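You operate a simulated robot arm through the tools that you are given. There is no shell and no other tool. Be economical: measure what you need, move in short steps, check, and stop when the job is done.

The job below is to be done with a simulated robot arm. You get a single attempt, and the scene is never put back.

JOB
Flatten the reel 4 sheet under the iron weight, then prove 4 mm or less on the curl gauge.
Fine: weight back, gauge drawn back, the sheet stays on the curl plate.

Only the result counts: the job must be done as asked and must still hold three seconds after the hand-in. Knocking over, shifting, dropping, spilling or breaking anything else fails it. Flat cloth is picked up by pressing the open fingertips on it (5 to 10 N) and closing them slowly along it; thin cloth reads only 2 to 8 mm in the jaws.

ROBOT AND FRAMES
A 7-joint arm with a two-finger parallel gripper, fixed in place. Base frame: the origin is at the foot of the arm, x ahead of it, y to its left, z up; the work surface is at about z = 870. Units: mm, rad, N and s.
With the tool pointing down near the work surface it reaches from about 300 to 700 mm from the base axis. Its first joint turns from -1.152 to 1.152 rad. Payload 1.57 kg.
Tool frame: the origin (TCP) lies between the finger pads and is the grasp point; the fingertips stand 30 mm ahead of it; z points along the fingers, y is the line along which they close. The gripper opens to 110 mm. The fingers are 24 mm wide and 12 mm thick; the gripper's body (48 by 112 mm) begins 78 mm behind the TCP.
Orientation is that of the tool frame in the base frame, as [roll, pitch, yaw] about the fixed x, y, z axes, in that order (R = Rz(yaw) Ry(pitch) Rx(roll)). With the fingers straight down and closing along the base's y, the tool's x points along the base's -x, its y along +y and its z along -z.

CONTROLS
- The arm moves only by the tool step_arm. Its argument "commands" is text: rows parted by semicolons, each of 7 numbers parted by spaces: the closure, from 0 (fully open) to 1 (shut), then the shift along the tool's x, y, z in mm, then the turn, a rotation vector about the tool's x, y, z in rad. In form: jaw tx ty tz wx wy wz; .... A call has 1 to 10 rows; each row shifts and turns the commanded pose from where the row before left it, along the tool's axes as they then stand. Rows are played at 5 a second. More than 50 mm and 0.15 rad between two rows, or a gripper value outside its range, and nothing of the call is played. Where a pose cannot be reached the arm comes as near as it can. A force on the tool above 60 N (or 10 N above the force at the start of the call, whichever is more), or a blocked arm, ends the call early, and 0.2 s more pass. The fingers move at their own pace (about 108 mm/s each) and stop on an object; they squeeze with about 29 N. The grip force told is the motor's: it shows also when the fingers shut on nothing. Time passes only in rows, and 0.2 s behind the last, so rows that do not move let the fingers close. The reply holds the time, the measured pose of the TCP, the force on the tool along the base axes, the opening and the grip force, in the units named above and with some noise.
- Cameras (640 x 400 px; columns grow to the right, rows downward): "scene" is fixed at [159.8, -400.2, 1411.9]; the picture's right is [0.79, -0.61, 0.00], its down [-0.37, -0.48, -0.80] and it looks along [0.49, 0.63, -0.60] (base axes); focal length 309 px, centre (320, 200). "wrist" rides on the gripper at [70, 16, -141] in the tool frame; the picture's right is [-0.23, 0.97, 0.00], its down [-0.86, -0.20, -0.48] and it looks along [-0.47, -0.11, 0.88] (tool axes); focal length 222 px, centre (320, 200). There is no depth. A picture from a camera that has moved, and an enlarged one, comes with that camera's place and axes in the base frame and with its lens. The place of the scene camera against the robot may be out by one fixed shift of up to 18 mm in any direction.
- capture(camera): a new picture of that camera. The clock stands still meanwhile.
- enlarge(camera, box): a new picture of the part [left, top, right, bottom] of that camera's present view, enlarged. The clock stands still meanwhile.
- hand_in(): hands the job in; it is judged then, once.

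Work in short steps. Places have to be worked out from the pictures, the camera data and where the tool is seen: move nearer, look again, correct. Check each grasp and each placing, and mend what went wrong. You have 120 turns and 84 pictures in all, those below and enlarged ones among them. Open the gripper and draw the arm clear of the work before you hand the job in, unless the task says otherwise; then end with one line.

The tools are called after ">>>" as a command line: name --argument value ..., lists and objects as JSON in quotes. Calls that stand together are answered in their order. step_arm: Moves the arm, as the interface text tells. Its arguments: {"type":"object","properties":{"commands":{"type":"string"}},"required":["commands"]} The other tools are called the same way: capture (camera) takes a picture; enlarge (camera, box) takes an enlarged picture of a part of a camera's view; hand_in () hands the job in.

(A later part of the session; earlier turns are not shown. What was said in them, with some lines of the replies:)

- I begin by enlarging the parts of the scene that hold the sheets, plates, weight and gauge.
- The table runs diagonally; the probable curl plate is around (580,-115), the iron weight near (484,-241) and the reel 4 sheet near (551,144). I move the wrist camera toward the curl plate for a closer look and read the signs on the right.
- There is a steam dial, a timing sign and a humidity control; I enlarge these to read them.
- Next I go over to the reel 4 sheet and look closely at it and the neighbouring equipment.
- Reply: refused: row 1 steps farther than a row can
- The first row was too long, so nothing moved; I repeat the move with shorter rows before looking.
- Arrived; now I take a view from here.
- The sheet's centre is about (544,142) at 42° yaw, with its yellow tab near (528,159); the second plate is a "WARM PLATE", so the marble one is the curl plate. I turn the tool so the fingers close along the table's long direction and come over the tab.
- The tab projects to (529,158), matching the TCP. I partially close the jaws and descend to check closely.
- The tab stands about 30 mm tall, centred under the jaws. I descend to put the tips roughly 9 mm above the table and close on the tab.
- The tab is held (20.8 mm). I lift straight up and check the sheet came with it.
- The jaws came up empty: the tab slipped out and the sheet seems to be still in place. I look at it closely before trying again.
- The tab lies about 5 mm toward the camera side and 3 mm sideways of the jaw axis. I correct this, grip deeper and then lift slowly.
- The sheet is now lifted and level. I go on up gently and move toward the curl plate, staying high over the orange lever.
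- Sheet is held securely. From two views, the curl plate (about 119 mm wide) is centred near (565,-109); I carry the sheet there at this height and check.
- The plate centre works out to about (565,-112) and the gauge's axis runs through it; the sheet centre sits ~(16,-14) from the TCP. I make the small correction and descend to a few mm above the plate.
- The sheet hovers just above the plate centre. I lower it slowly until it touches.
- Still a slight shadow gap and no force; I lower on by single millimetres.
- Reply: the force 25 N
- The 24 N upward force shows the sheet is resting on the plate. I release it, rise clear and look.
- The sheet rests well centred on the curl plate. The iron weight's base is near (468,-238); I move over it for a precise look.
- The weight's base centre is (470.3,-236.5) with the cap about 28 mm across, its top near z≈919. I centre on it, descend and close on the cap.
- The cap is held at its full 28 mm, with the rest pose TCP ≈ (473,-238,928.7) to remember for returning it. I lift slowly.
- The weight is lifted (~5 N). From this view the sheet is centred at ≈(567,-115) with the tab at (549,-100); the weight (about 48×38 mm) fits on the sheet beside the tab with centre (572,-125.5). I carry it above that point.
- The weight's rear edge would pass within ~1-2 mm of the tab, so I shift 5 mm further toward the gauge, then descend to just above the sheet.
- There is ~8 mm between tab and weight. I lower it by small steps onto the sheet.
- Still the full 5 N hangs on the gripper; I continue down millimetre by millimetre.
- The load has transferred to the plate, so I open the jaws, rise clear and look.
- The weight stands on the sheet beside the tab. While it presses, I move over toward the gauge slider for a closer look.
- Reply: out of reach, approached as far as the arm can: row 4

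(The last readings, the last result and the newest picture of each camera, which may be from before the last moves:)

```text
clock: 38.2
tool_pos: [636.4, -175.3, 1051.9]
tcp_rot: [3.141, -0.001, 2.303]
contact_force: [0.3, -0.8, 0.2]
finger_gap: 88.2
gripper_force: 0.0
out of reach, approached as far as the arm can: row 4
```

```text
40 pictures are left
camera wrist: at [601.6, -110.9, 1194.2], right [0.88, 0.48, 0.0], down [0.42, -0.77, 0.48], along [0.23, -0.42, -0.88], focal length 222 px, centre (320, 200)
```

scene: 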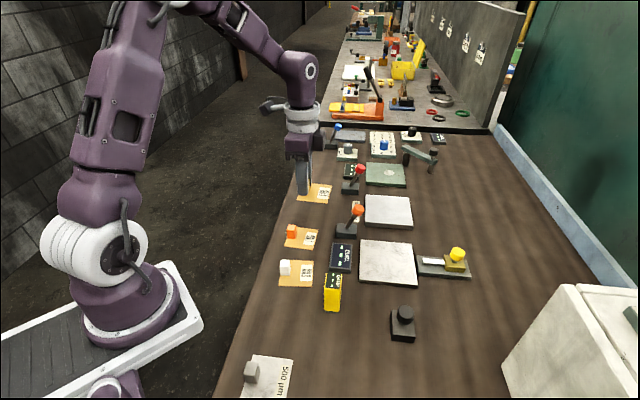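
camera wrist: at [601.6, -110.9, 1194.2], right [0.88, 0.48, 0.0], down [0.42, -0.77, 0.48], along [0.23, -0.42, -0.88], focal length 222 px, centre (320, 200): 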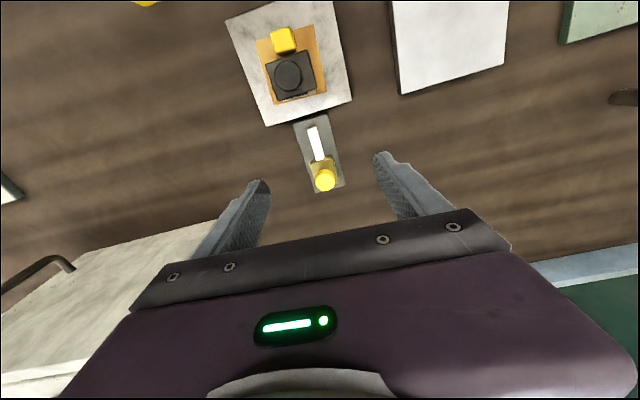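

The slider's knob triangulates to (664,-213.5), top z≈917, and its axis is parallel to the tool's x. I return over the weight and let it press for a while.

>>> step_arm --commands "0.4 25 -4 0 0 0 0;0.4 25 -4 0 0 0 0;0.4 25 -4 0 0 0 0;0.4 0 0 0 0 0 0;0.4 0 0 0 0 0 0;0.4 0 0 0 0 0 0;0.4 0 0 0 0 0 0;0.4 0 0 0 0 0 0;0.4 0 0 0 0 0 0;0.4 0 0 0 0 0 0"

>>> step_arm --commands "0.4 0 0 0 0 0 0;0.4 0 0 0 0 0 0;0.4 0 0 0 0 0 0;0.4 0 0 0 0 0 0;0.4 0 0 0 0 0 0;0.4 0 0 0 0 0 0;0.4 0 0 0 0 0 0;0.4 0 0 0 0 0 0;0.4 0 0 0 0 0 0;0.4 0 0 0 0 0 0"

>>> step_arm --commands "0.4 0 0 0 0 0 0;0.4 0 0 0 0 0 0;0.4 0 0 0 0 0 0;0.4 0 0 0 0 0 0;0.4 0 0 0 0 0 0;0.4 0 0 0 0 0 0;0.4 0 0 0 0 0 0;0.4 0 0 0 0 0 0;0.4 0 0 0 0 0 0;0.4 0 0 0 0 0 0"

>>> step_arm --commands "0.4 0 0 0 0 0 0;0.4 0 0 0 0 0 0;0.4 0 0 0 0 0 0;0.4 0 0 0 0 0 0;0.4 0 0 0 0 0 0;0.4 0 0 0 0 0 0;0.4 0 0 0 0 0 0;0.4 0 0 0 0 0 0;0.4 0 0 0 0 0 0;0.4 0 0 0 0 0 0"

>>> step_arm --commands "0.4 0 0 0 0 0 0;0.4 0 0 0 0 0 0;0.4 0 0 0 0 0 0;0.4 0 0 0 0 0 0;0.4 0 0 0 0 0 0;0.4 0 0 0 0 0 0;0.4 0 0 0 0 0 0;0.4 0 0 0 0 0 0;0.4 0 0 0 0 0 0;0.4 0 0 0 0 0 0"

>>> enlarge --camera "wrist" --box '[220, 50, 420, 175]'

```text
clock: 40.4
tool_pos: [576.8, -127.9, 1053.2]
tcp_rot: [-3.141, -0.001, 2.304]
contact_force: [-0.7, 0.1, 0.8]
finger_gap: 66.0
gripper_force: 0.1
```

```text
clock: 42.6
tool_pos: [576.0, -127.3, 1054.2]
tcp_rot: [3.141, 0.001, 2.303]
contact_force: [0.7, 0.4, -0.2]
finger_gap: 65.9
gripper_force: 0.0
```

```text
clock: 44.8
tool_pos: [577.1, -127.1, 1054.0]
tcp_rot: [3.141, 0.0, 2.304]
contact_force: [-0.4, 0.3, 0.4]
finger_gap: 65.9
gripper_force: 0.2
```

```text
clock: 47.0
tool_pos: [578.0, -127.7, 1054.1]
tcp_rot: [3.141, -0.001, 2.302]
contact_force: [-0.6, 0.1, 0.0]
finger_gap: 66.3
gripper_force: 0.0
```

```text
clock: 49.2
tool_pos: [575.7, -127.2, 1054.6]
tcp_rot: [-3.141, 0.002, 2.304]
contact_force: [0.3, 0.7, -0.3]
finger_gap: 66.0
gripper_force: 0.1
```

```text
3.20 times, centred on (320, 112) of wrist
camera zoom: at [542.3, -63.8, 1195.8], right [0.88, 0.48, 0.0], down [0.42, -0.77, 0.48], along [0.23, -0.42, -0.88], focal length 711 px, centre (320, 480)
```

zoom: 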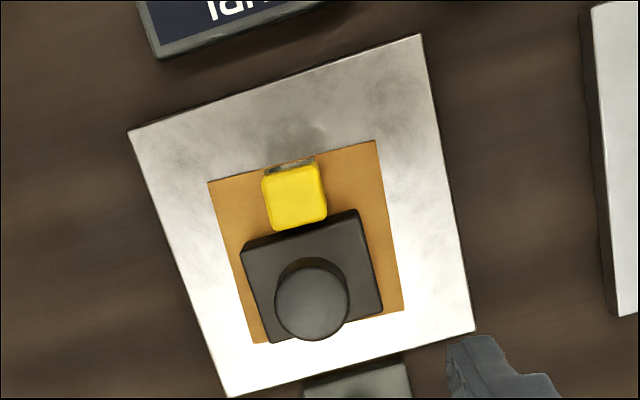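

The weight has pressed for about 15 s; I let it press for roughly 9 s more.

>>> step_arm --commands "0.4 0 0 0 0 0 0;0.4 0 0 0 0 0 0;0.4 0 0 0 0 0 0;0.4 0 0 0 0 0 0;0.4 0 0 0 0 0 0;0.4 0 0 0 0 0 0;0.4 0 0 0 0 0 0;0.4 0 0 0 0 0 0;0.4 0 0 0 0 0 0;0.4 0 0 0 0 0 0"

>>> step_arm --commands "0.4 0 0 0 0 0 0;0.4 0 0 0 0 0 0;0.4 0 0 0 0 0 0;0.4 0 0 0 0 0 0;0.4 0 0 0 0 0 0;0.4 0 0 0 0 0 0;0.4 0 0 0 0 0 0;0.4 0 0 0 0 0 0;0.4 0 0 0 0 0 0;0.4 0 0 0 0 0 0"

>>> step_arm --commands "0.4 0 0 0 0 0 0;0.4 0 0 0 0 0 0;0.4 0 0 0 0 0 0;0.4 0 0 0 0 0 0;0.4 0 0 0 0 0 0;0.4 0 0 0 0 0 0;0.4 0 0 0 0 0 0;0.4 0 0 0 0 0 0;0.4 0 0 0 0 0 0;0.4 0 0 0 0 0 0"

>>> step_arm --commands "0.4 0 0 0 0 0 0;0.4 0 0 0 0 0 0;0.4 0 0 0 0 0 0;0.4 0 0 0 0 0 0;0.4 0 0 0 0 0 0;0.4 0 0 0 0 0 0;0.4 0 0 0 0 0 0;0.4 0 0 0 0 0 0;0.4 0 0 0 0 0 0;0.4 0 0 0 0 0 0"

```text
clock: 51.4
tool_pos: [576.6, -126.8, 1053.7]
tcp_rot: [-3.141, 0.001, 2.305]
contact_force: [0.2, 0.4, 0.4]
finger_gap: 65.7
gripper_force: 0.1
```

```text
clock: 53.6
tool_pos: [576.8, -127.7, 1053.6]
tcp_rot: [3.141, 0.0, 2.303]
contact_force: [-0.4, -0.2, -0.2]
finger_gap: 66.2
gripper_force: 0.0
```

```text
clock: 55.8
tool_pos: [576.5, -127.4, 1053.8]
tcp_rot: [-3.142, 0.001, 2.305]
contact_force: [-0.1, 0.3, 0.1]
finger_gap: 66.0
gripper_force: 0.1
```

```text
clock: 58.0
tool_pos: [577.0, -128.1, 1053.7]
tcp_rot: [-3.141, 0.0, 2.304]
contact_force: [0.7, 0.2, -0.5]
finger_gap: 65.9
gripper_force: 0.1
```

After 24 s of pressing I descend onto the cap and grip the weight again.

>>> step_arm --commands "0.4 1.2 -1.3 30 0 0 0;0.4 0 0 40 0 0 0;0.4 0 0 30 0 0 0;0.4 0 0 11 0 0 0;0.4 0 0 0 0 0 0;0.7 0 0 0 0 0 0;1 0 0 0 0 0 0;1 0 0 0 0 0 0;1 0 0 0 0 0 0;1 0 0 0 0 0 0"

>>> step_arm --commands "1 0 0 -2 0 0 0;1 0 0 -4 0 0 0;1 0 0 -6 0 0 0;1 0 0 -8 0 0 0;1 0 0 -10 0 0 0;1 0 0 -10 0 0 0;1 0 0 -10 0 0 0;1 0 0 0 0 0 0"

>>> enlarge --camera "scene" --box '[320, 200, 480, 300]'

```text
clock: 60.2
tool_pos: [573.5, -129.9, 942.8]
tcp_rot: [-3.141, 0.0, 2.304]
contact_force: [-0.3, -0.2, 0.7]
finger_gap: 27.7
gripper_force: 29.2
```

```text
clock: 62.0
tool_pos: [574.6, -128.9, 991.0]
tcp_rot: [-3.14, -0.001, 2.302]
contact_force: [-0.9, -0.4, -4.4]
finger_gap: 27.3
gripper_force: 29.0
```

```text
4.00 times, centred on (400, 250) of scene
camera zoom: at [159.9, -400.2, 1411.9], right [0.79, -0.61, 0.0], down [-0.37, -0.48, -0.8], along [0.49, 0.63, -0.6], focal length 1236 px, centre (0, 0)
```

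zoom: 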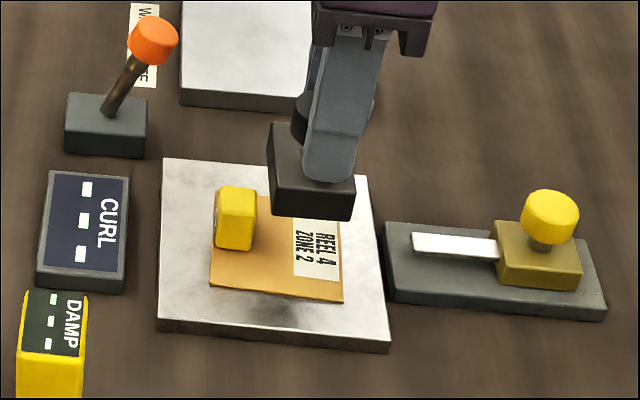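

The weight came off and the sheet hasn't moved. I carry the weight back to its original spot (473,-238.5).

>>> step_arm --commands "1 -2.6 -29.7 0 0 0 0;1 -2.6 -29.7 0 0 0 0;1 -2.6 -29.7 0 0 0 0;1 -2.6 -29.7 0 0 0 0;1 -2.8 -29.7 0 0 0 0;1 0 0 20 0 0 0;1 0 0 20 0 0 0;1 0 0 0 0 0 0;1 0 0 0 0 0 0"

>>> enlarge --camera "scene" --box '[370, 285, 450, 350]'

```text
clock: 64.0
tool_pos: [474.4, -236.2, 949.3]
tcp_rot: [-3.14, -0.001, 2.303]
contact_force: [0.7, -0.5, -5.4]
finger_gap: 27.3
gripper_force: 29.2
```

```text
6.15 times, centred on (410, 318) of scene
camera zoom: at [159.9, -400.2, 1411.9], right [0.79, -0.61, 0.0], down [-0.37, -0.48, -0.8], along [0.49, 0.63, -0.6], focal length 1902 px, centre (-234, -523)
```

zoom: 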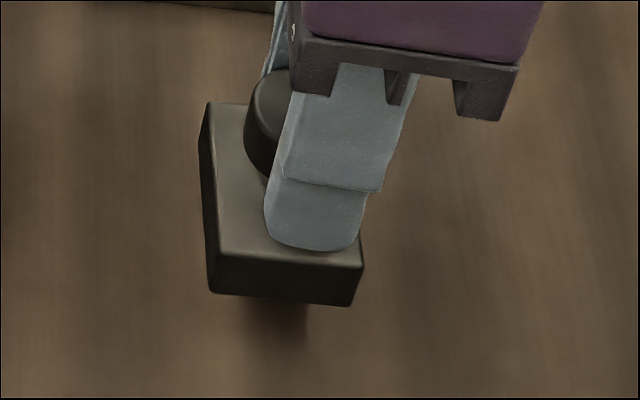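

About 20 mm up and 2-3 mm off in the tool's y; I correct and lower slowly.

>>> step_arm --commands "1 -0.8 -2 8 0 0 0;1 0 0 6 0 0 0;1 0 0 2 0 0 0;1 0 0 1 0 0 0;1 0 0 0 0 0 0"

>>> step_arm --commands "1 0 0 1 0 0 0;1 0 0 1 0 0 0;1 0 0 0 0 0 0"

```text
clock: 65.2
tool_pos: [472.2, -240.1, 933.1]
tcp_rot: [-3.141, 0.001, 2.306]
contact_force: [0.1, -0.4, -4.7]
finger_gap: 27.3
gripper_force: 29.5
```

```text
clock: 66.0
tool_pos: [471.3, -240.0, 930.7]
tcp_rot: [-3.14, 0.0, 2.303]
contact_force: [-0.1, -0.4, -6.1]
finger_gap: 27.5
gripper_force: 29.0
```

Nearly down (force still hanging); one or two millimetres more.

>>> step_arm --commands "1 0 0.5 1 0 0 0;1 0 0 0.7 0 0 0;1 0 0 0 0 0 0"

```text
clock: 66.8
tool_pos: [473.1, -240.4, 928.5]
tcp_rot: [3.142, 0.0, 2.302]
contact_force: [0.0, 0.2, -5.5]
finger_gap: 27.5
gripper_force: 29.3
```

Still hanging; I go down further in half-millimetre to millimetre steps.

>>> step_arm --commands "1 0 0 0.7 0 0 0;1 0 0 0.7 0 0 0;1 0 0 0 0 0 0"

```text
clock: 67.6
tool_pos: [472.7, -238.4, 928.7]
tcp_rot: [3.141, 0.0, 2.303]
contact_force: [0.1, 0.7, -4.6]
finger_gap: 27.2
gripper_force: 28.7
```

>>> enlarge --camera "scene" --box '[370, 285, 450, 350]'

>>> step_arm --commands "1 0 0 1 0 0 0;1 0 0 0 0 0 0"

```text
6.15 times, centred on (410, 318) of scene
camera zoom: at [159.9, -400.2, 1411.9], right [0.79, -0.61, 0.0], down [-0.37, -0.48, -0.8], along [0.49, 0.63, -0.6], focal length 1902 px, centre (-234, -523)
```

zoom: 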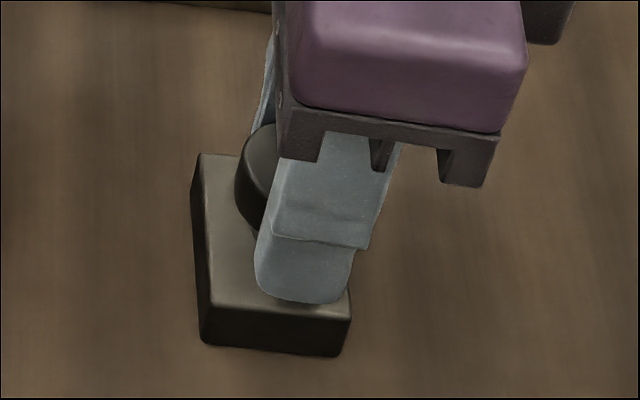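

```text
clock: 68.2
tool_pos: [472.7, -239.7, 927.4]
tcp_rot: [-3.141, 0.001, 2.305]
contact_force: [0.3, -1.3, 3.9]
finger_gap: 27.4
gripper_force: 29.1
```

It is on the table (+3.9 N) within about 1-2 mm of its original place. I release, rise and verify.

>>> step_arm --commands "0.8 0 0 0 0 0 0;0.6 0 0 0 0 0 0;0.4 0 0 0 0 0 0;0.4 0 0 0 0 0 0;0.4 0 0 -30 0 0 0;0.4 0 0 -30 0 0 0;0.4 0 0 0 0 0 0;0.4 0 0 0 0 0 0"

>>> enlarge --camera "scene" --box '[320, 220, 480, 350]'

```text
clock: 70.0
tool_pos: [468.8, -239.3, 985.5]
tcp_rot: [3.141, 0.0, 2.303]
contact_force: [0.9, 0.2, 0.3]
finger_gap: 66.1
gripper_force: 0.0
```

```text
3.08 times, centred on (400, 285) of scene
camera zoom: at [159.8, -400.2, 1411.9], right [0.79, -0.61, 0.0], down [-0.37, -0.48, -0.8], along [0.49, 0.63, -0.6], focal length 951 px, centre (74, -62)
```

zoom: 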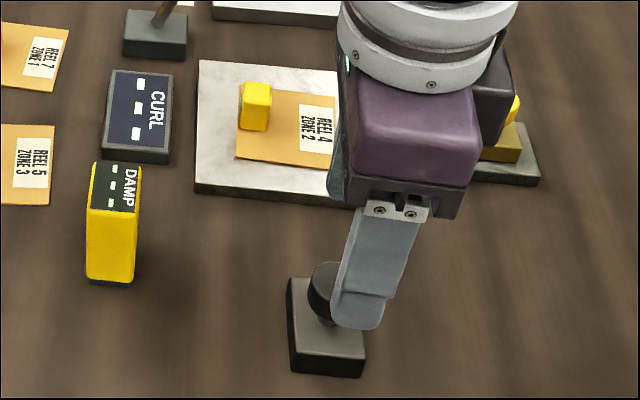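

The weight is back and free. Now I go over toward the gauge knob, stopping a little short on the plate side to check alignment and reach.

>>> step_arm --commands "0.2 -20 32 0 0 0 0;0.2 -20 32 0 0 0 0;0.2 -20 32 0 0 0 0;0.2 -20 32 0 0 0 0;0.2 -20 32 0 0 0 0;0.2 0 2 10 0 0 0;0.2 0 0 0 0 0 0"

>>> enlarge --camera "wrist" --box '[200, 60, 440, 210]'

>>> enlarge --camera "scene" --box '[340, 200, 500, 300]'

```text
clock: 71.6
tool_pos: [650.0, -205.5, 975.5]
tcp_rot: [-3.14, 0.001, 2.303]
contact_force: [-0.6, 0.6, -0.1]
finger_gap: 88.0
gripper_force: 0.1
out of reach, approached as far as the arm can: row 5
```

```text
2.67 times, centred on (320, 135) of wrist
camera zoom: at [615.7, -141.3, 1116.3], right [0.88, 0.48, 0.0], down [0.42, -0.77, 0.48], along [0.23, -0.42, -0.88], focal length 592 px, centre (320, 373)
```

zoom: 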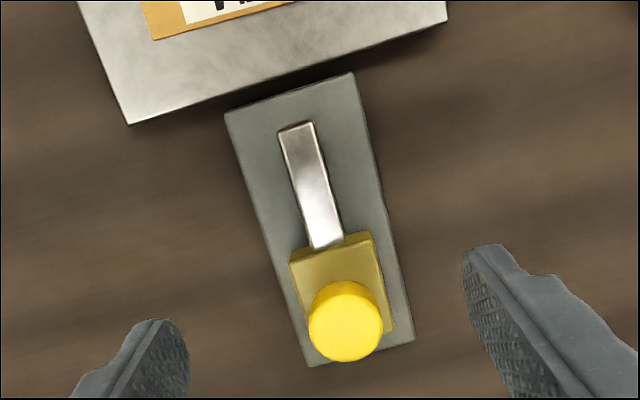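

```text
4.00 times, centred on (420, 250) of scene
camera zoom: at [159.8, -400.2, 1411.9], right [0.79, -0.61, 0.0], down [-0.37, -0.48, -0.8], along [0.49, 0.63, -0.6], focal length 1236 px, centre (-80, 0)
```

zoom: 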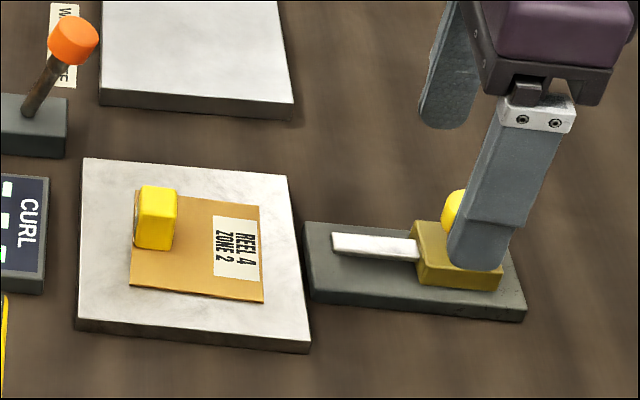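

The knob centre is (666,-214). Reach is tight at this height, so I descend 30 mm first while moving over it, and check the pose.

>>> step_arm --commands "0.2 0 0 15 0 0 0;0.2 0 0 12 0 0 0;0.2 0 0 0 0 0 0;0.2 0 0 0 0 0 0"

```text
clock: 72.6
tool_pos: [651.3, -205.8, 949.0]
tcp_rot: [-3.141, 0.001, 2.304]
contact_force: [-0.2, -0.3, 0.1]
finger_gap: 87.8
gripper_force: 0.1
```

Now I shift horizontally over the knob at this height, tips just above it.

>>> step_arm --commands "0.2 -8 3 0 0 0 0;0.2 -8 2.5 0 0 0 0;0.2 0 0 0 0 0 0;0.2 0 0 0 0 0 0"

>>> enlarge --camera "wrist" --box '[200, 60, 440, 210]'

```text
clock: 73.6
tool_pos: [650.3, -201.1, 943.1]
tcp_rot: [-3.129, -0.017, 2.325]
contact_force: [0.4, 0.4, 0.1]
finger_gap: 88.1
gripper_force: 0.1
out of reach, approached as far as the arm can: row 1, 2
```

```text
2.67 times, centred on (320, 135) of wrist
camera zoom: at [617.5, -138.8, 1086.2], right [0.86, 0.5, -0.02], down [0.45, -0.76, 0.47], along [0.22, -0.41, -0.89], focal length 592 px, centre (320, 373)
```

zoom: 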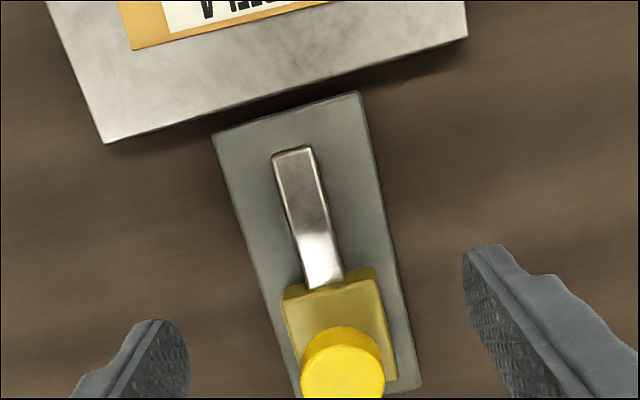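

Straight down the arm stops at r≈680, so I back off a little and tilt the tool 0.3 rad about its y so the fingertips lean outward, which gains reach.

>>> step_arm --commands "0.2 15 0 -10 0 0 0;0.2 0 0 0 0 0 0;0.2 0 0 0 0 -0.1 0;0.2 0 0 0 0 -0.1 0;0.2 0 0 0 0 -0.1 0;0.2 0 0 0 0 0 0"

```text
clock: 75.0
tool_pos: [642.1, -188.7, 956.4]
tcp_rot: [-3.141, 0.302, 2.303]
contact_force: [-0.4, -0.8, 0.2]
finger_gap: 88.2
gripper_force: 0.1
```

The tilt works and the pose is in reach. I move so the knob lies ahead of the jaws and look.

>>> step_arm --commands "0.2 -10 0.4 10 0 0 0;0.2 -9 0.4 10 0 0 0;0.2 0 0 0 0 0 0;0.2 0 0 0 0 0 0"

>>> enlarge --camera "wrist" --box '[200, 60, 440, 210]'

>>> enlarge --camera "scene" --box '[340, 200, 500, 300]'

```text
clock: 76.0
tool_pos: [658.1, -206.9, 942.7]
tcp_rot: [-3.141, 0.3, 2.303]
contact_force: [-0.4, -0.4, 0.2]
finger_gap: 88.1
gripper_force: 0.1
```

```text
2.67 times, centred on (320, 135) of wrist
camera zoom: at [597.5, -114.9, 1056.8], right [0.87, 0.49, 0.07], down [0.3, -0.64, 0.71], along [0.39, -0.6, -0.7], focal length 592 px, centre (320, 373)
```

zoom: 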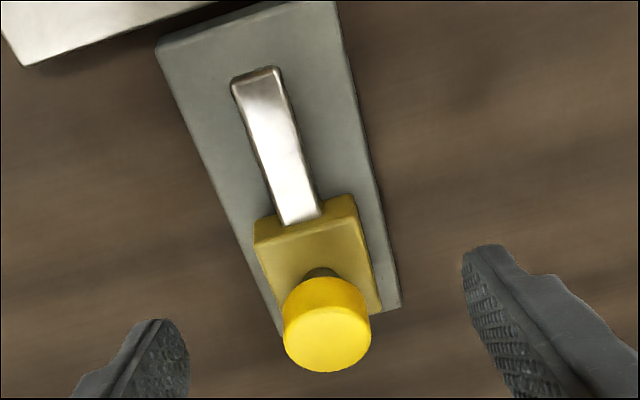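

```text
4.00 times, centred on (420, 250) of scene
camera zoom: at [159.8, -400.2, 1411.9], right [0.79, -0.61, 0.0], down [-0.37, -0.48, -0.8], along [0.49, 0.63, -0.6], focal length 1236 px, centre (-80, 0)
```

zoom: 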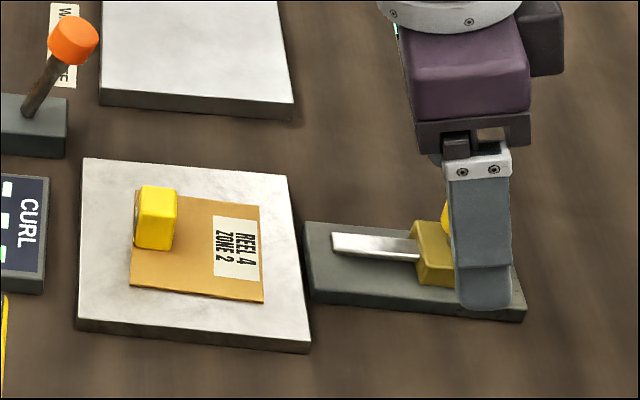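

The knob top triangulates to about (666,-214,923). I advance ~10 mm along the fingers and close gently on the knob.

>>> step_arm --commands "0.4 -1.5 1.1 6 0 0 0;0.4 0 0 5 0 0 0;0.5 0 0 0 0 0 0;0.6 0 0 0 0 0 0;0.7 0 0 0 0 0 0;0.8 0 0 0 0 0 0;1 0 0 0 0 0 0;1 0 0 0 0 0 0"

>>> enlarge --camera "scene" --box '[340, 200, 500, 300]'

>>> enlarge --camera "wrist" --box '[200, 60, 440, 210]'

```text
clock: 77.8
tool_pos: [663.4, -210.0, 931.2]
tcp_rot: [3.141, 0.3, 2.305]
contact_force: [1.6, 1.5, -1.2]
finger_gap: 25.0
gripper_force: 36.2
```

```text
4.00 times, centred on (420, 250) of scene
camera zoom: at [159.9, -400.2, 1411.9], right [0.79, -0.61, 0.0], down [-0.37, -0.48, -0.8], along [0.49, 0.63, -0.6], focal length 1236 px, centre (-80, 0)
```

zoom: 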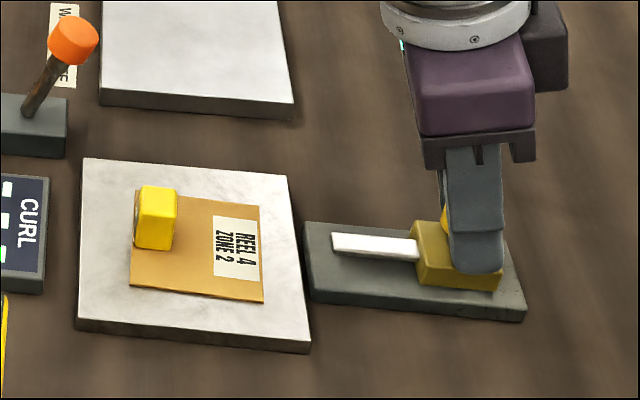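

```text
2.67 times, centred on (320, 135) of wrist
camera zoom: at [602.1, -117.7, 1046.7], right [0.87, 0.49, 0.07], down [0.3, -0.64, 0.71], along [0.39, -0.6, -0.7], focal length 592 px, centre (320, 373)
```

zoom: 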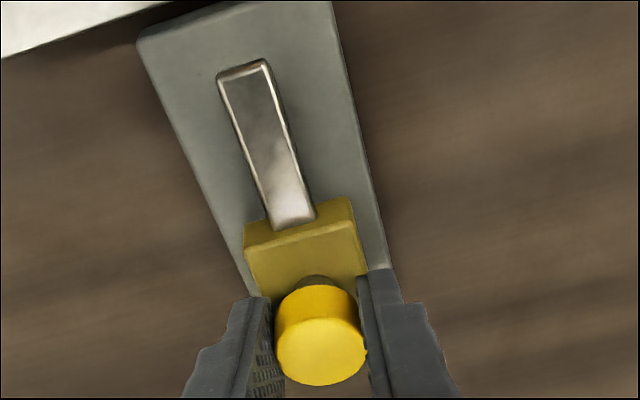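

The knob is held (25 mm). I slide the gauge toward the sheet horizontally (tool x 0.955, z −0.297 per mm), 20 mm in small steps.

>>> step_arm --commands "1 2.9 0 -0.9 0 0 0;1 3.8 0 -1.2 0 0 0;1 3.8 0 -1.2 0 0 0;1 3.8 0 -1.2 0 0 0;1 4.8 0 -1.5 0 0 0;1 0 0 0 0 0 0"

>>> capture --camera "scene"

```text
clock: 79.2
tool_pos: [648.0, -194.5, 932.0]
tcp_rot: [-3.14, 0.297, 2.304]
contact_force: [2.6, 2.7, -20.2]
finger_gap: 25.0
gripper_force: 36.7
```

```text
27 pictures are left
```

scene: 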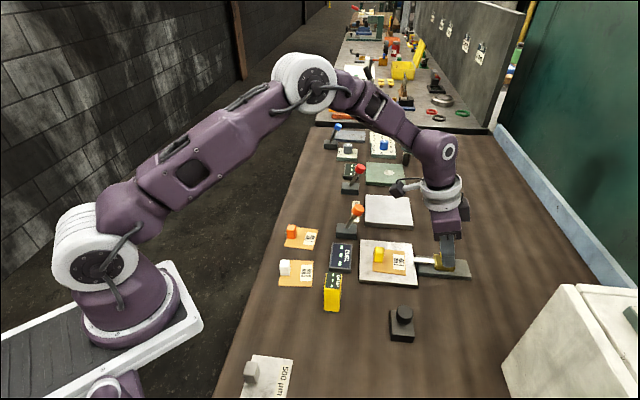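

The slider moved ~21 mm; the −20 N shows I drift upward slightly, so I ease ~0.8 mm down and push a further 12 mm.

>>> step_arm --commands "1 0.24 0 0.76 0 0 0;1 3.8 0 -1.1 0 0 0;1 3.8 0 -1.1 0 0 0;1 3.8 0 -1.1 0 0 0;1 0 0 0 0 0 0"

>>> enlarge --camera "scene" --box '[320, 200, 480, 300]'

```text
clock: 80.4
tool_pos: [640.6, -188.6, 931.5]
tcp_rot: [-3.14, 0.302, 2.303]
contact_force: [-12.7, -13.0, -6.7]
finger_gap: 25.2
gripper_force: 36.5
```

```text
4.00 times, centred on (400, 250) of scene
camera zoom: at [159.6, -400.6, 1411.8], right [0.79, -0.61, 0.0], down [-0.37, -0.48, -0.8], along [0.49, 0.63, -0.6], focal length 1236 px, centre (0, 0)
```

zoom: 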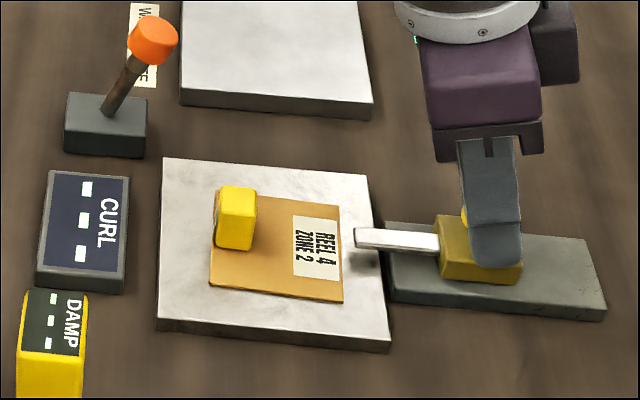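

Tongue tip is ~8 mm from the sheet; there's ~18 N sideways force toward −y tool, so the rail runs slightly more that way. I follow it with a sideways correction and continue 5 mm.

>>> step_arm --commands "1 0 -1.5 0 0 0 0;1 1.9 -0.2 -0.6 0 0 0;1 2.9 -0.2 -0.9 0 0 0;1 0 0 0 0 0 0"

>>> enlarge --camera "scene" --box '[320, 200, 480, 300]'

```text
clock: 81.4
tool_pos: [637.2, -183.9, 932.4]
tcp_rot: [3.14, 0.301, 2.303]
contact_force: [-5.7, -5.0, -2.8]
finger_gap: 25.0
gripper_force: 36.7
```

```text
4.00 times, centred on (400, 250) of scene
camera zoom: at [159.7, -400.3, 1411.9], right [0.79, -0.61, 0.0], down [-0.37, -0.48, -0.8], along [0.49, 0.63, -0.6], focal length 1236 px, centre (0, 0)
```

zoom: 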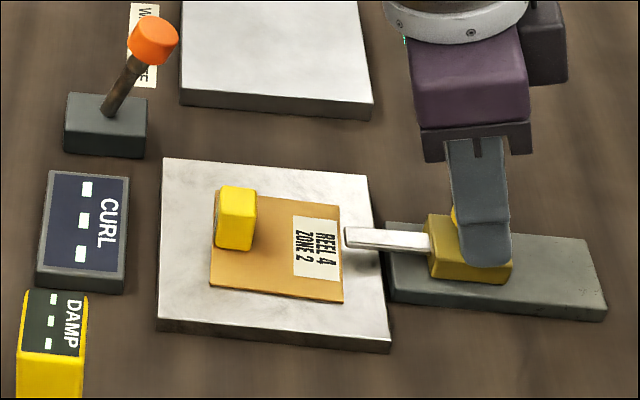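

Sideways force is down; tip is just at the sheet's edge and display still shows dashes. I continue 6 mm further.

>>> step_arm --commands "1 2.9 -0.5 -0.9 0 0 0;1 2.9 -0.3 -0.9 0 0 0;1 0 0 0 0 0 0"

>>> enlarge --camera "scene" --box '[320, 200, 480, 300]'

```text
clock: 82.2
tool_pos: [631.7, -179.0, 932.0]
tcp_rot: [3.138, 0.302, 2.303]
contact_force: [-1.8, -2.1, 12.2]
finger_gap: 25.1
gripper_force: 36.7
```

```text
4.00 times, centred on (400, 250) of scene
camera zoom: at [159.5, -400.2, 1411.9], right [0.79, -0.61, 0.0], down [-0.37, -0.48, -0.8], along [0.49, 0.63, -0.6], focal length 1236 px, centre (0, 0)
```

zoom: 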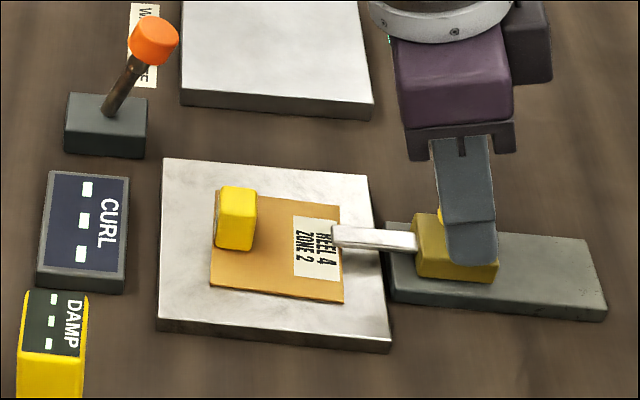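

The tongue goes over the sheet without resistance; I keep sliding, easing a touch upward.

>>> step_arm --commands "1 2.8 -0.3 -1.3 0 0 0;1 2.9 -0.3 -0.9 0 0 0;1 2.9 -0.3 -0.9 0 0 0;1 0 0 0 0 0 0"

>>> enlarge --camera "scene" --box '[320, 200, 480, 300]'

```text
clock: 83.2
tool_pos: [625.5, -174.0, 931.9]
tcp_rot: [3.138, 0.301, 2.303]
contact_force: [4.4, 4.9, 12.3]
finger_gap: 25.0
gripper_force: 36.9
```

```text
4.00 times, centred on (400, 250) of scene
camera zoom: at [159.7, -400.0, 1412.0], right [0.79, -0.61, 0.0], down [-0.37, -0.48, -0.8], along [0.49, 0.63, -0.6], focal length 1236 px, centre (0, 0)
```

zoom: 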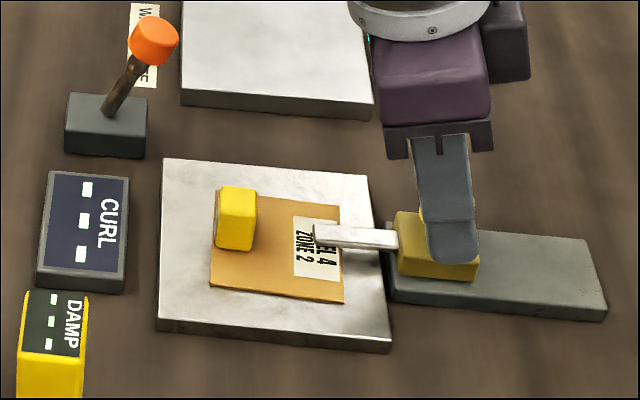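

Still dashes; the block nears its inner end. I slide on gently until it reads or stops.

>>> step_arm --commands "1 2.8 0 -1.2 0 0 0;1 1.9 0 -0.6 0 0 0;1 1.9 0 -0.6 0 0 0;1 0 0 0 0 0 0"

>>> enlarge --camera "scene" --box '[320, 200, 480, 300]'

```text
clock: 84.2
tool_pos: [620.9, -167.7, 931.1]
tcp_rot: [3.141, 0.301, 2.304]
contact_force: [7.8, 7.1, 19.4]
finger_gap: 25.3
gripper_force: 36.3
```

```text
4.00 times, centred on (400, 250) of scene
camera zoom: at [159.6, -399.9, 1412.0], right [0.79, -0.61, 0.0], down [-0.37, -0.48, -0.8], along [0.49, 0.63, -0.6], focal length 1236 px, centre (0, 0)
```

zoom: 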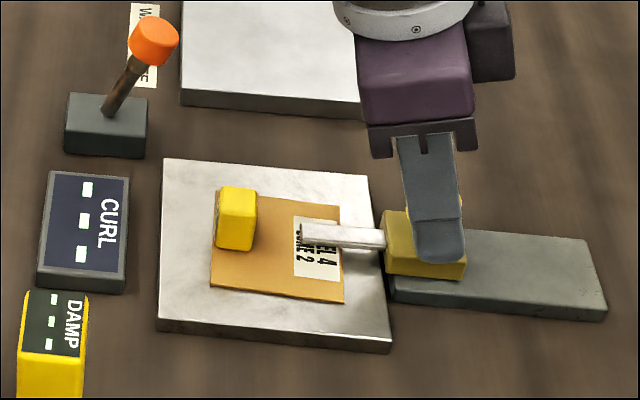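

Block is at the rail's inner end and the display hasn't read yet. I relieve the side force and push 3 mm more, holding for a second.

>>> step_arm --commands "1 -0.15 0.6 -0.5 0 0 0;1 1.5 0.1 -0.5 0 0 0;1 1.5 0.1 -0.5 0 0 0;1 0 0 0 0 0 0;1 0 0 0 0 0 0;1 0 0 0 0 0 0;1 0 0 0 0 0 0;1 0 0 0 0 0 0;1 0 0 0 0 0 0"

>>> enlarge --camera "scene" --box '[320, 200, 480, 300]'

```text
clock: 86.2
tool_pos: [618.6, -166.0, 931.5]
tcp_rot: [3.141, 0.303, 2.305]
contact_force: [27.2, -9.3, -6.1]
finger_gap: 25.0
gripper_force: 36.3
```

```text
4.00 times, centred on (400, 250) of scene
camera zoom: at [160.6, -400.5, 1411.7], right [0.79, -0.61, 0.0], down [-0.37, -0.48, -0.8], along [0.49, 0.63, -0.6], focal length 1236 px, centre (0, 0)
```

zoom: 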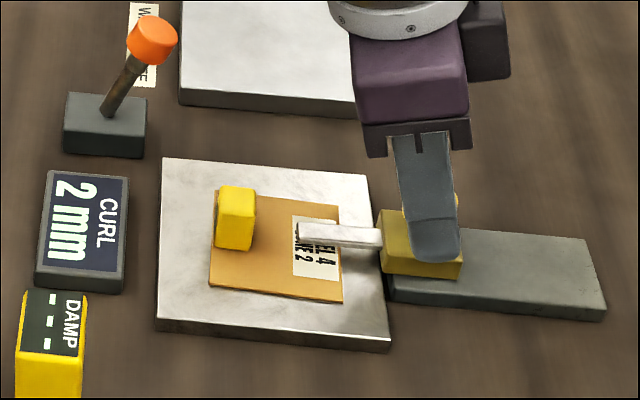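

The CURL display reads 2 mm at the stop: proven. Now I draw the gauge back along the same line.

>>> step_arm --commands "1 -2.9 0 0.9 0 0 0;1 -3.8 0.2 1.2 0 0 0;1 -4.8 0.3 1.5 0 0 0;1 -4.8 0.3 1.5 0 0 0;1 -4.8 0.4 1.5 0 0 0;1 0 0 0 0 0 0"

>>> step_arm --commands "1 -4.8 0.3 1.5 0 0 0;1 -4.8 0.3 1.5 0 0 0;1 -4.8 0.4 1.5 0 0 0;1 0 0 0 0 0 0"

```text
clock: 87.6
tool_pos: [632.8, -180.8, 932.3]
tcp_rot: [3.141, 0.298, 2.303]
contact_force: [5.4, 5.3, -4.7]
finger_gap: 25.1
gripper_force: 37.1
```

```text
clock: 88.6
tool_pos: [643.4, -191.6, 932.9]
tcp_rot: [-3.139, 0.3, 2.301]
contact_force: [-2.9, -0.6, -6.9]
finger_gap: 25.3
gripper_force: 37.0
```

Going smoothly; about 27 mm remain to the drawn-back stop.

>>> step_arm --commands "1 -4.8 0.2 1.6 0 0 0;1 -4.8 0.2 1.6 0 0 0;1 -4.8 0.2 1.6 0 0 0;1 -4.8 0.2 1.6 0 0 0;1 -3.8 0.2 1.2 0 0 0;1 0 0 0 0 0 0"

>>> enlarge --camera "scene" --box '[320, 200, 480, 300]'

```text
clock: 90.0
tool_pos: [660.8, -208.9, 932.2]
tcp_rot: [-3.142, 0.297, 2.303]
contact_force: [0.1, 0.1, -10.3]
finger_gap: 25.2
gripper_force: 36.2
```

```text
4.00 times, centred on (400, 250) of scene
camera zoom: at [160.1, -400.3, 1411.8], right [0.79, -0.61, 0.0], down [-0.37, -0.48, -0.8], along [0.49, 0.63, -0.6], focal length 1236 px, centre (0, 0)
```

zoom: 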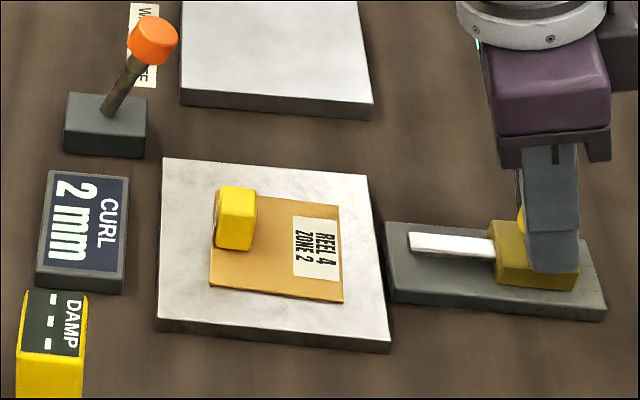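

The slider is about 2 mm short of its original place; I draw it the last bit to the stop.

>>> step_arm --commands "1 -1 0 0.6 0 0 0;1 -1 0 0.4 0 0 0;1 -0.8 0 0.3 0 0 0;1 0 0 0 0 0 0"

>>> enlarge --camera "scene" --box '[320, 200, 480, 300]'

```text
clock: 91.0
tool_pos: [663.2, -210.3, 932.6]
tcp_rot: [-3.139, 0.299, 2.303]
contact_force: [-17.9, 17.3, 9.5]
finger_gap: 25.2
gripper_force: 37.1
```

```text
4.00 times, centred on (400, 250) of scene
camera zoom: at [159.2, -399.7, 1412.1], right [0.79, -0.61, 0.0], down [-0.37, -0.48, -0.8], along [0.49, 0.63, -0.6], focal length 1236 px, centre (0, 0)
```

zoom: 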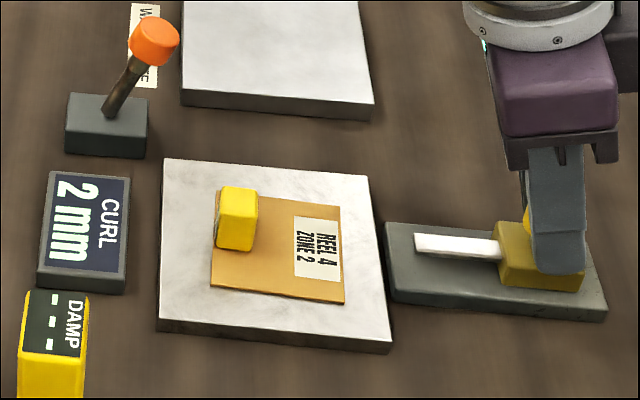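

It is at the back stop (25 N). I ease the pull, open, and withdraw along the fingers' axis, then up.

>>> step_arm --commands "1 0.7 0 -0.2 0 0 0;0.8 0 0 0 0 0 0;0.6 0 0 0 0 0 0;0.4 0 0 0 0 0 0;0.2 0 0 0 0 0 0;0.2 0 0 0 0 0 0;0.2 0 0 -15 0 0 0;0.2 0 0 -25 0 0 0;0.2 0 0 -35 0 0 0;0.2 0 0 -35 0 0 0"

>>> step_arm --commands "0.2 0 0 -35 0 0 0;0.2 30 0 -30 0 0 0;0.2 30 0 -30 0 0 0;0.2 30 0 -20 0 0 0;0.2 30 0 -20 0 0 0;0.2 0 0 0 0 0 0"

>>> capture --camera "scene"

>>> enlarge --camera "scene" --box '[300, 200, 500, 350]'

```text
clock: 93.2
tool_pos: [644.3, -187.7, 1035.4]
tcp_rot: [-3.141, 0.3, 2.304]
contact_force: [-0.5, 0.2, -0.3]
finger_gap: 87.9
gripper_force: 0.1
```

```text
clock: 94.6
tool_pos: [537.8, -71.7, 1131.1]
tcp_rot: [3.14, 0.301, 2.304]
contact_force: [0.0, -0.1, -0.4]
finger_gap: 88.2
gripper_force: 0.0
```

```text
18 pictures are left
```

scene: 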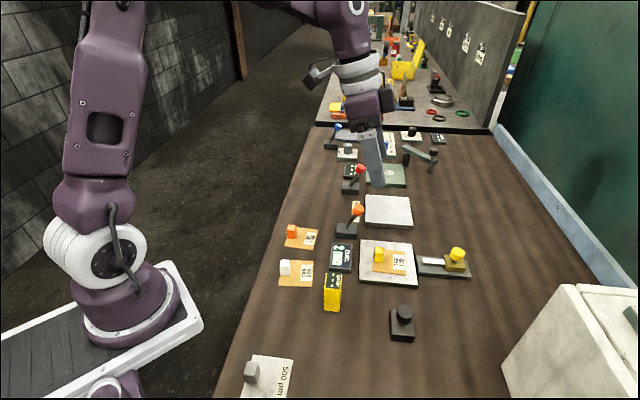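

```text
2.67 times, centred on (400, 275) of scene
camera zoom: at [159.8, -400.2, 1411.9], right [0.79, -0.61, 0.0], down [-0.37, -0.48, -0.8], along [0.49, 0.63, -0.6], focal length 824 px, centre (107, 0)
```

zoom: 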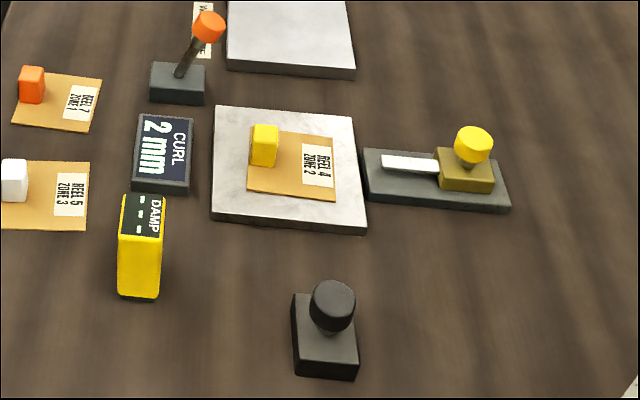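

The weight is back in its place, the gauge is drawn back, the sheet lies on the curl plate, the display shows 2 mm and the open gripper is clear. I hand the job in.

>>> hand_in

```text
The job is handed in.
```

The reel 4 sheet was pressed under the iron weight for about 24 s and read 2 mm on the curl gauge. The weight is back within about 2 mm of its original spot, the gauge is drawn back to its stop, and the sheet is on the curl plate.
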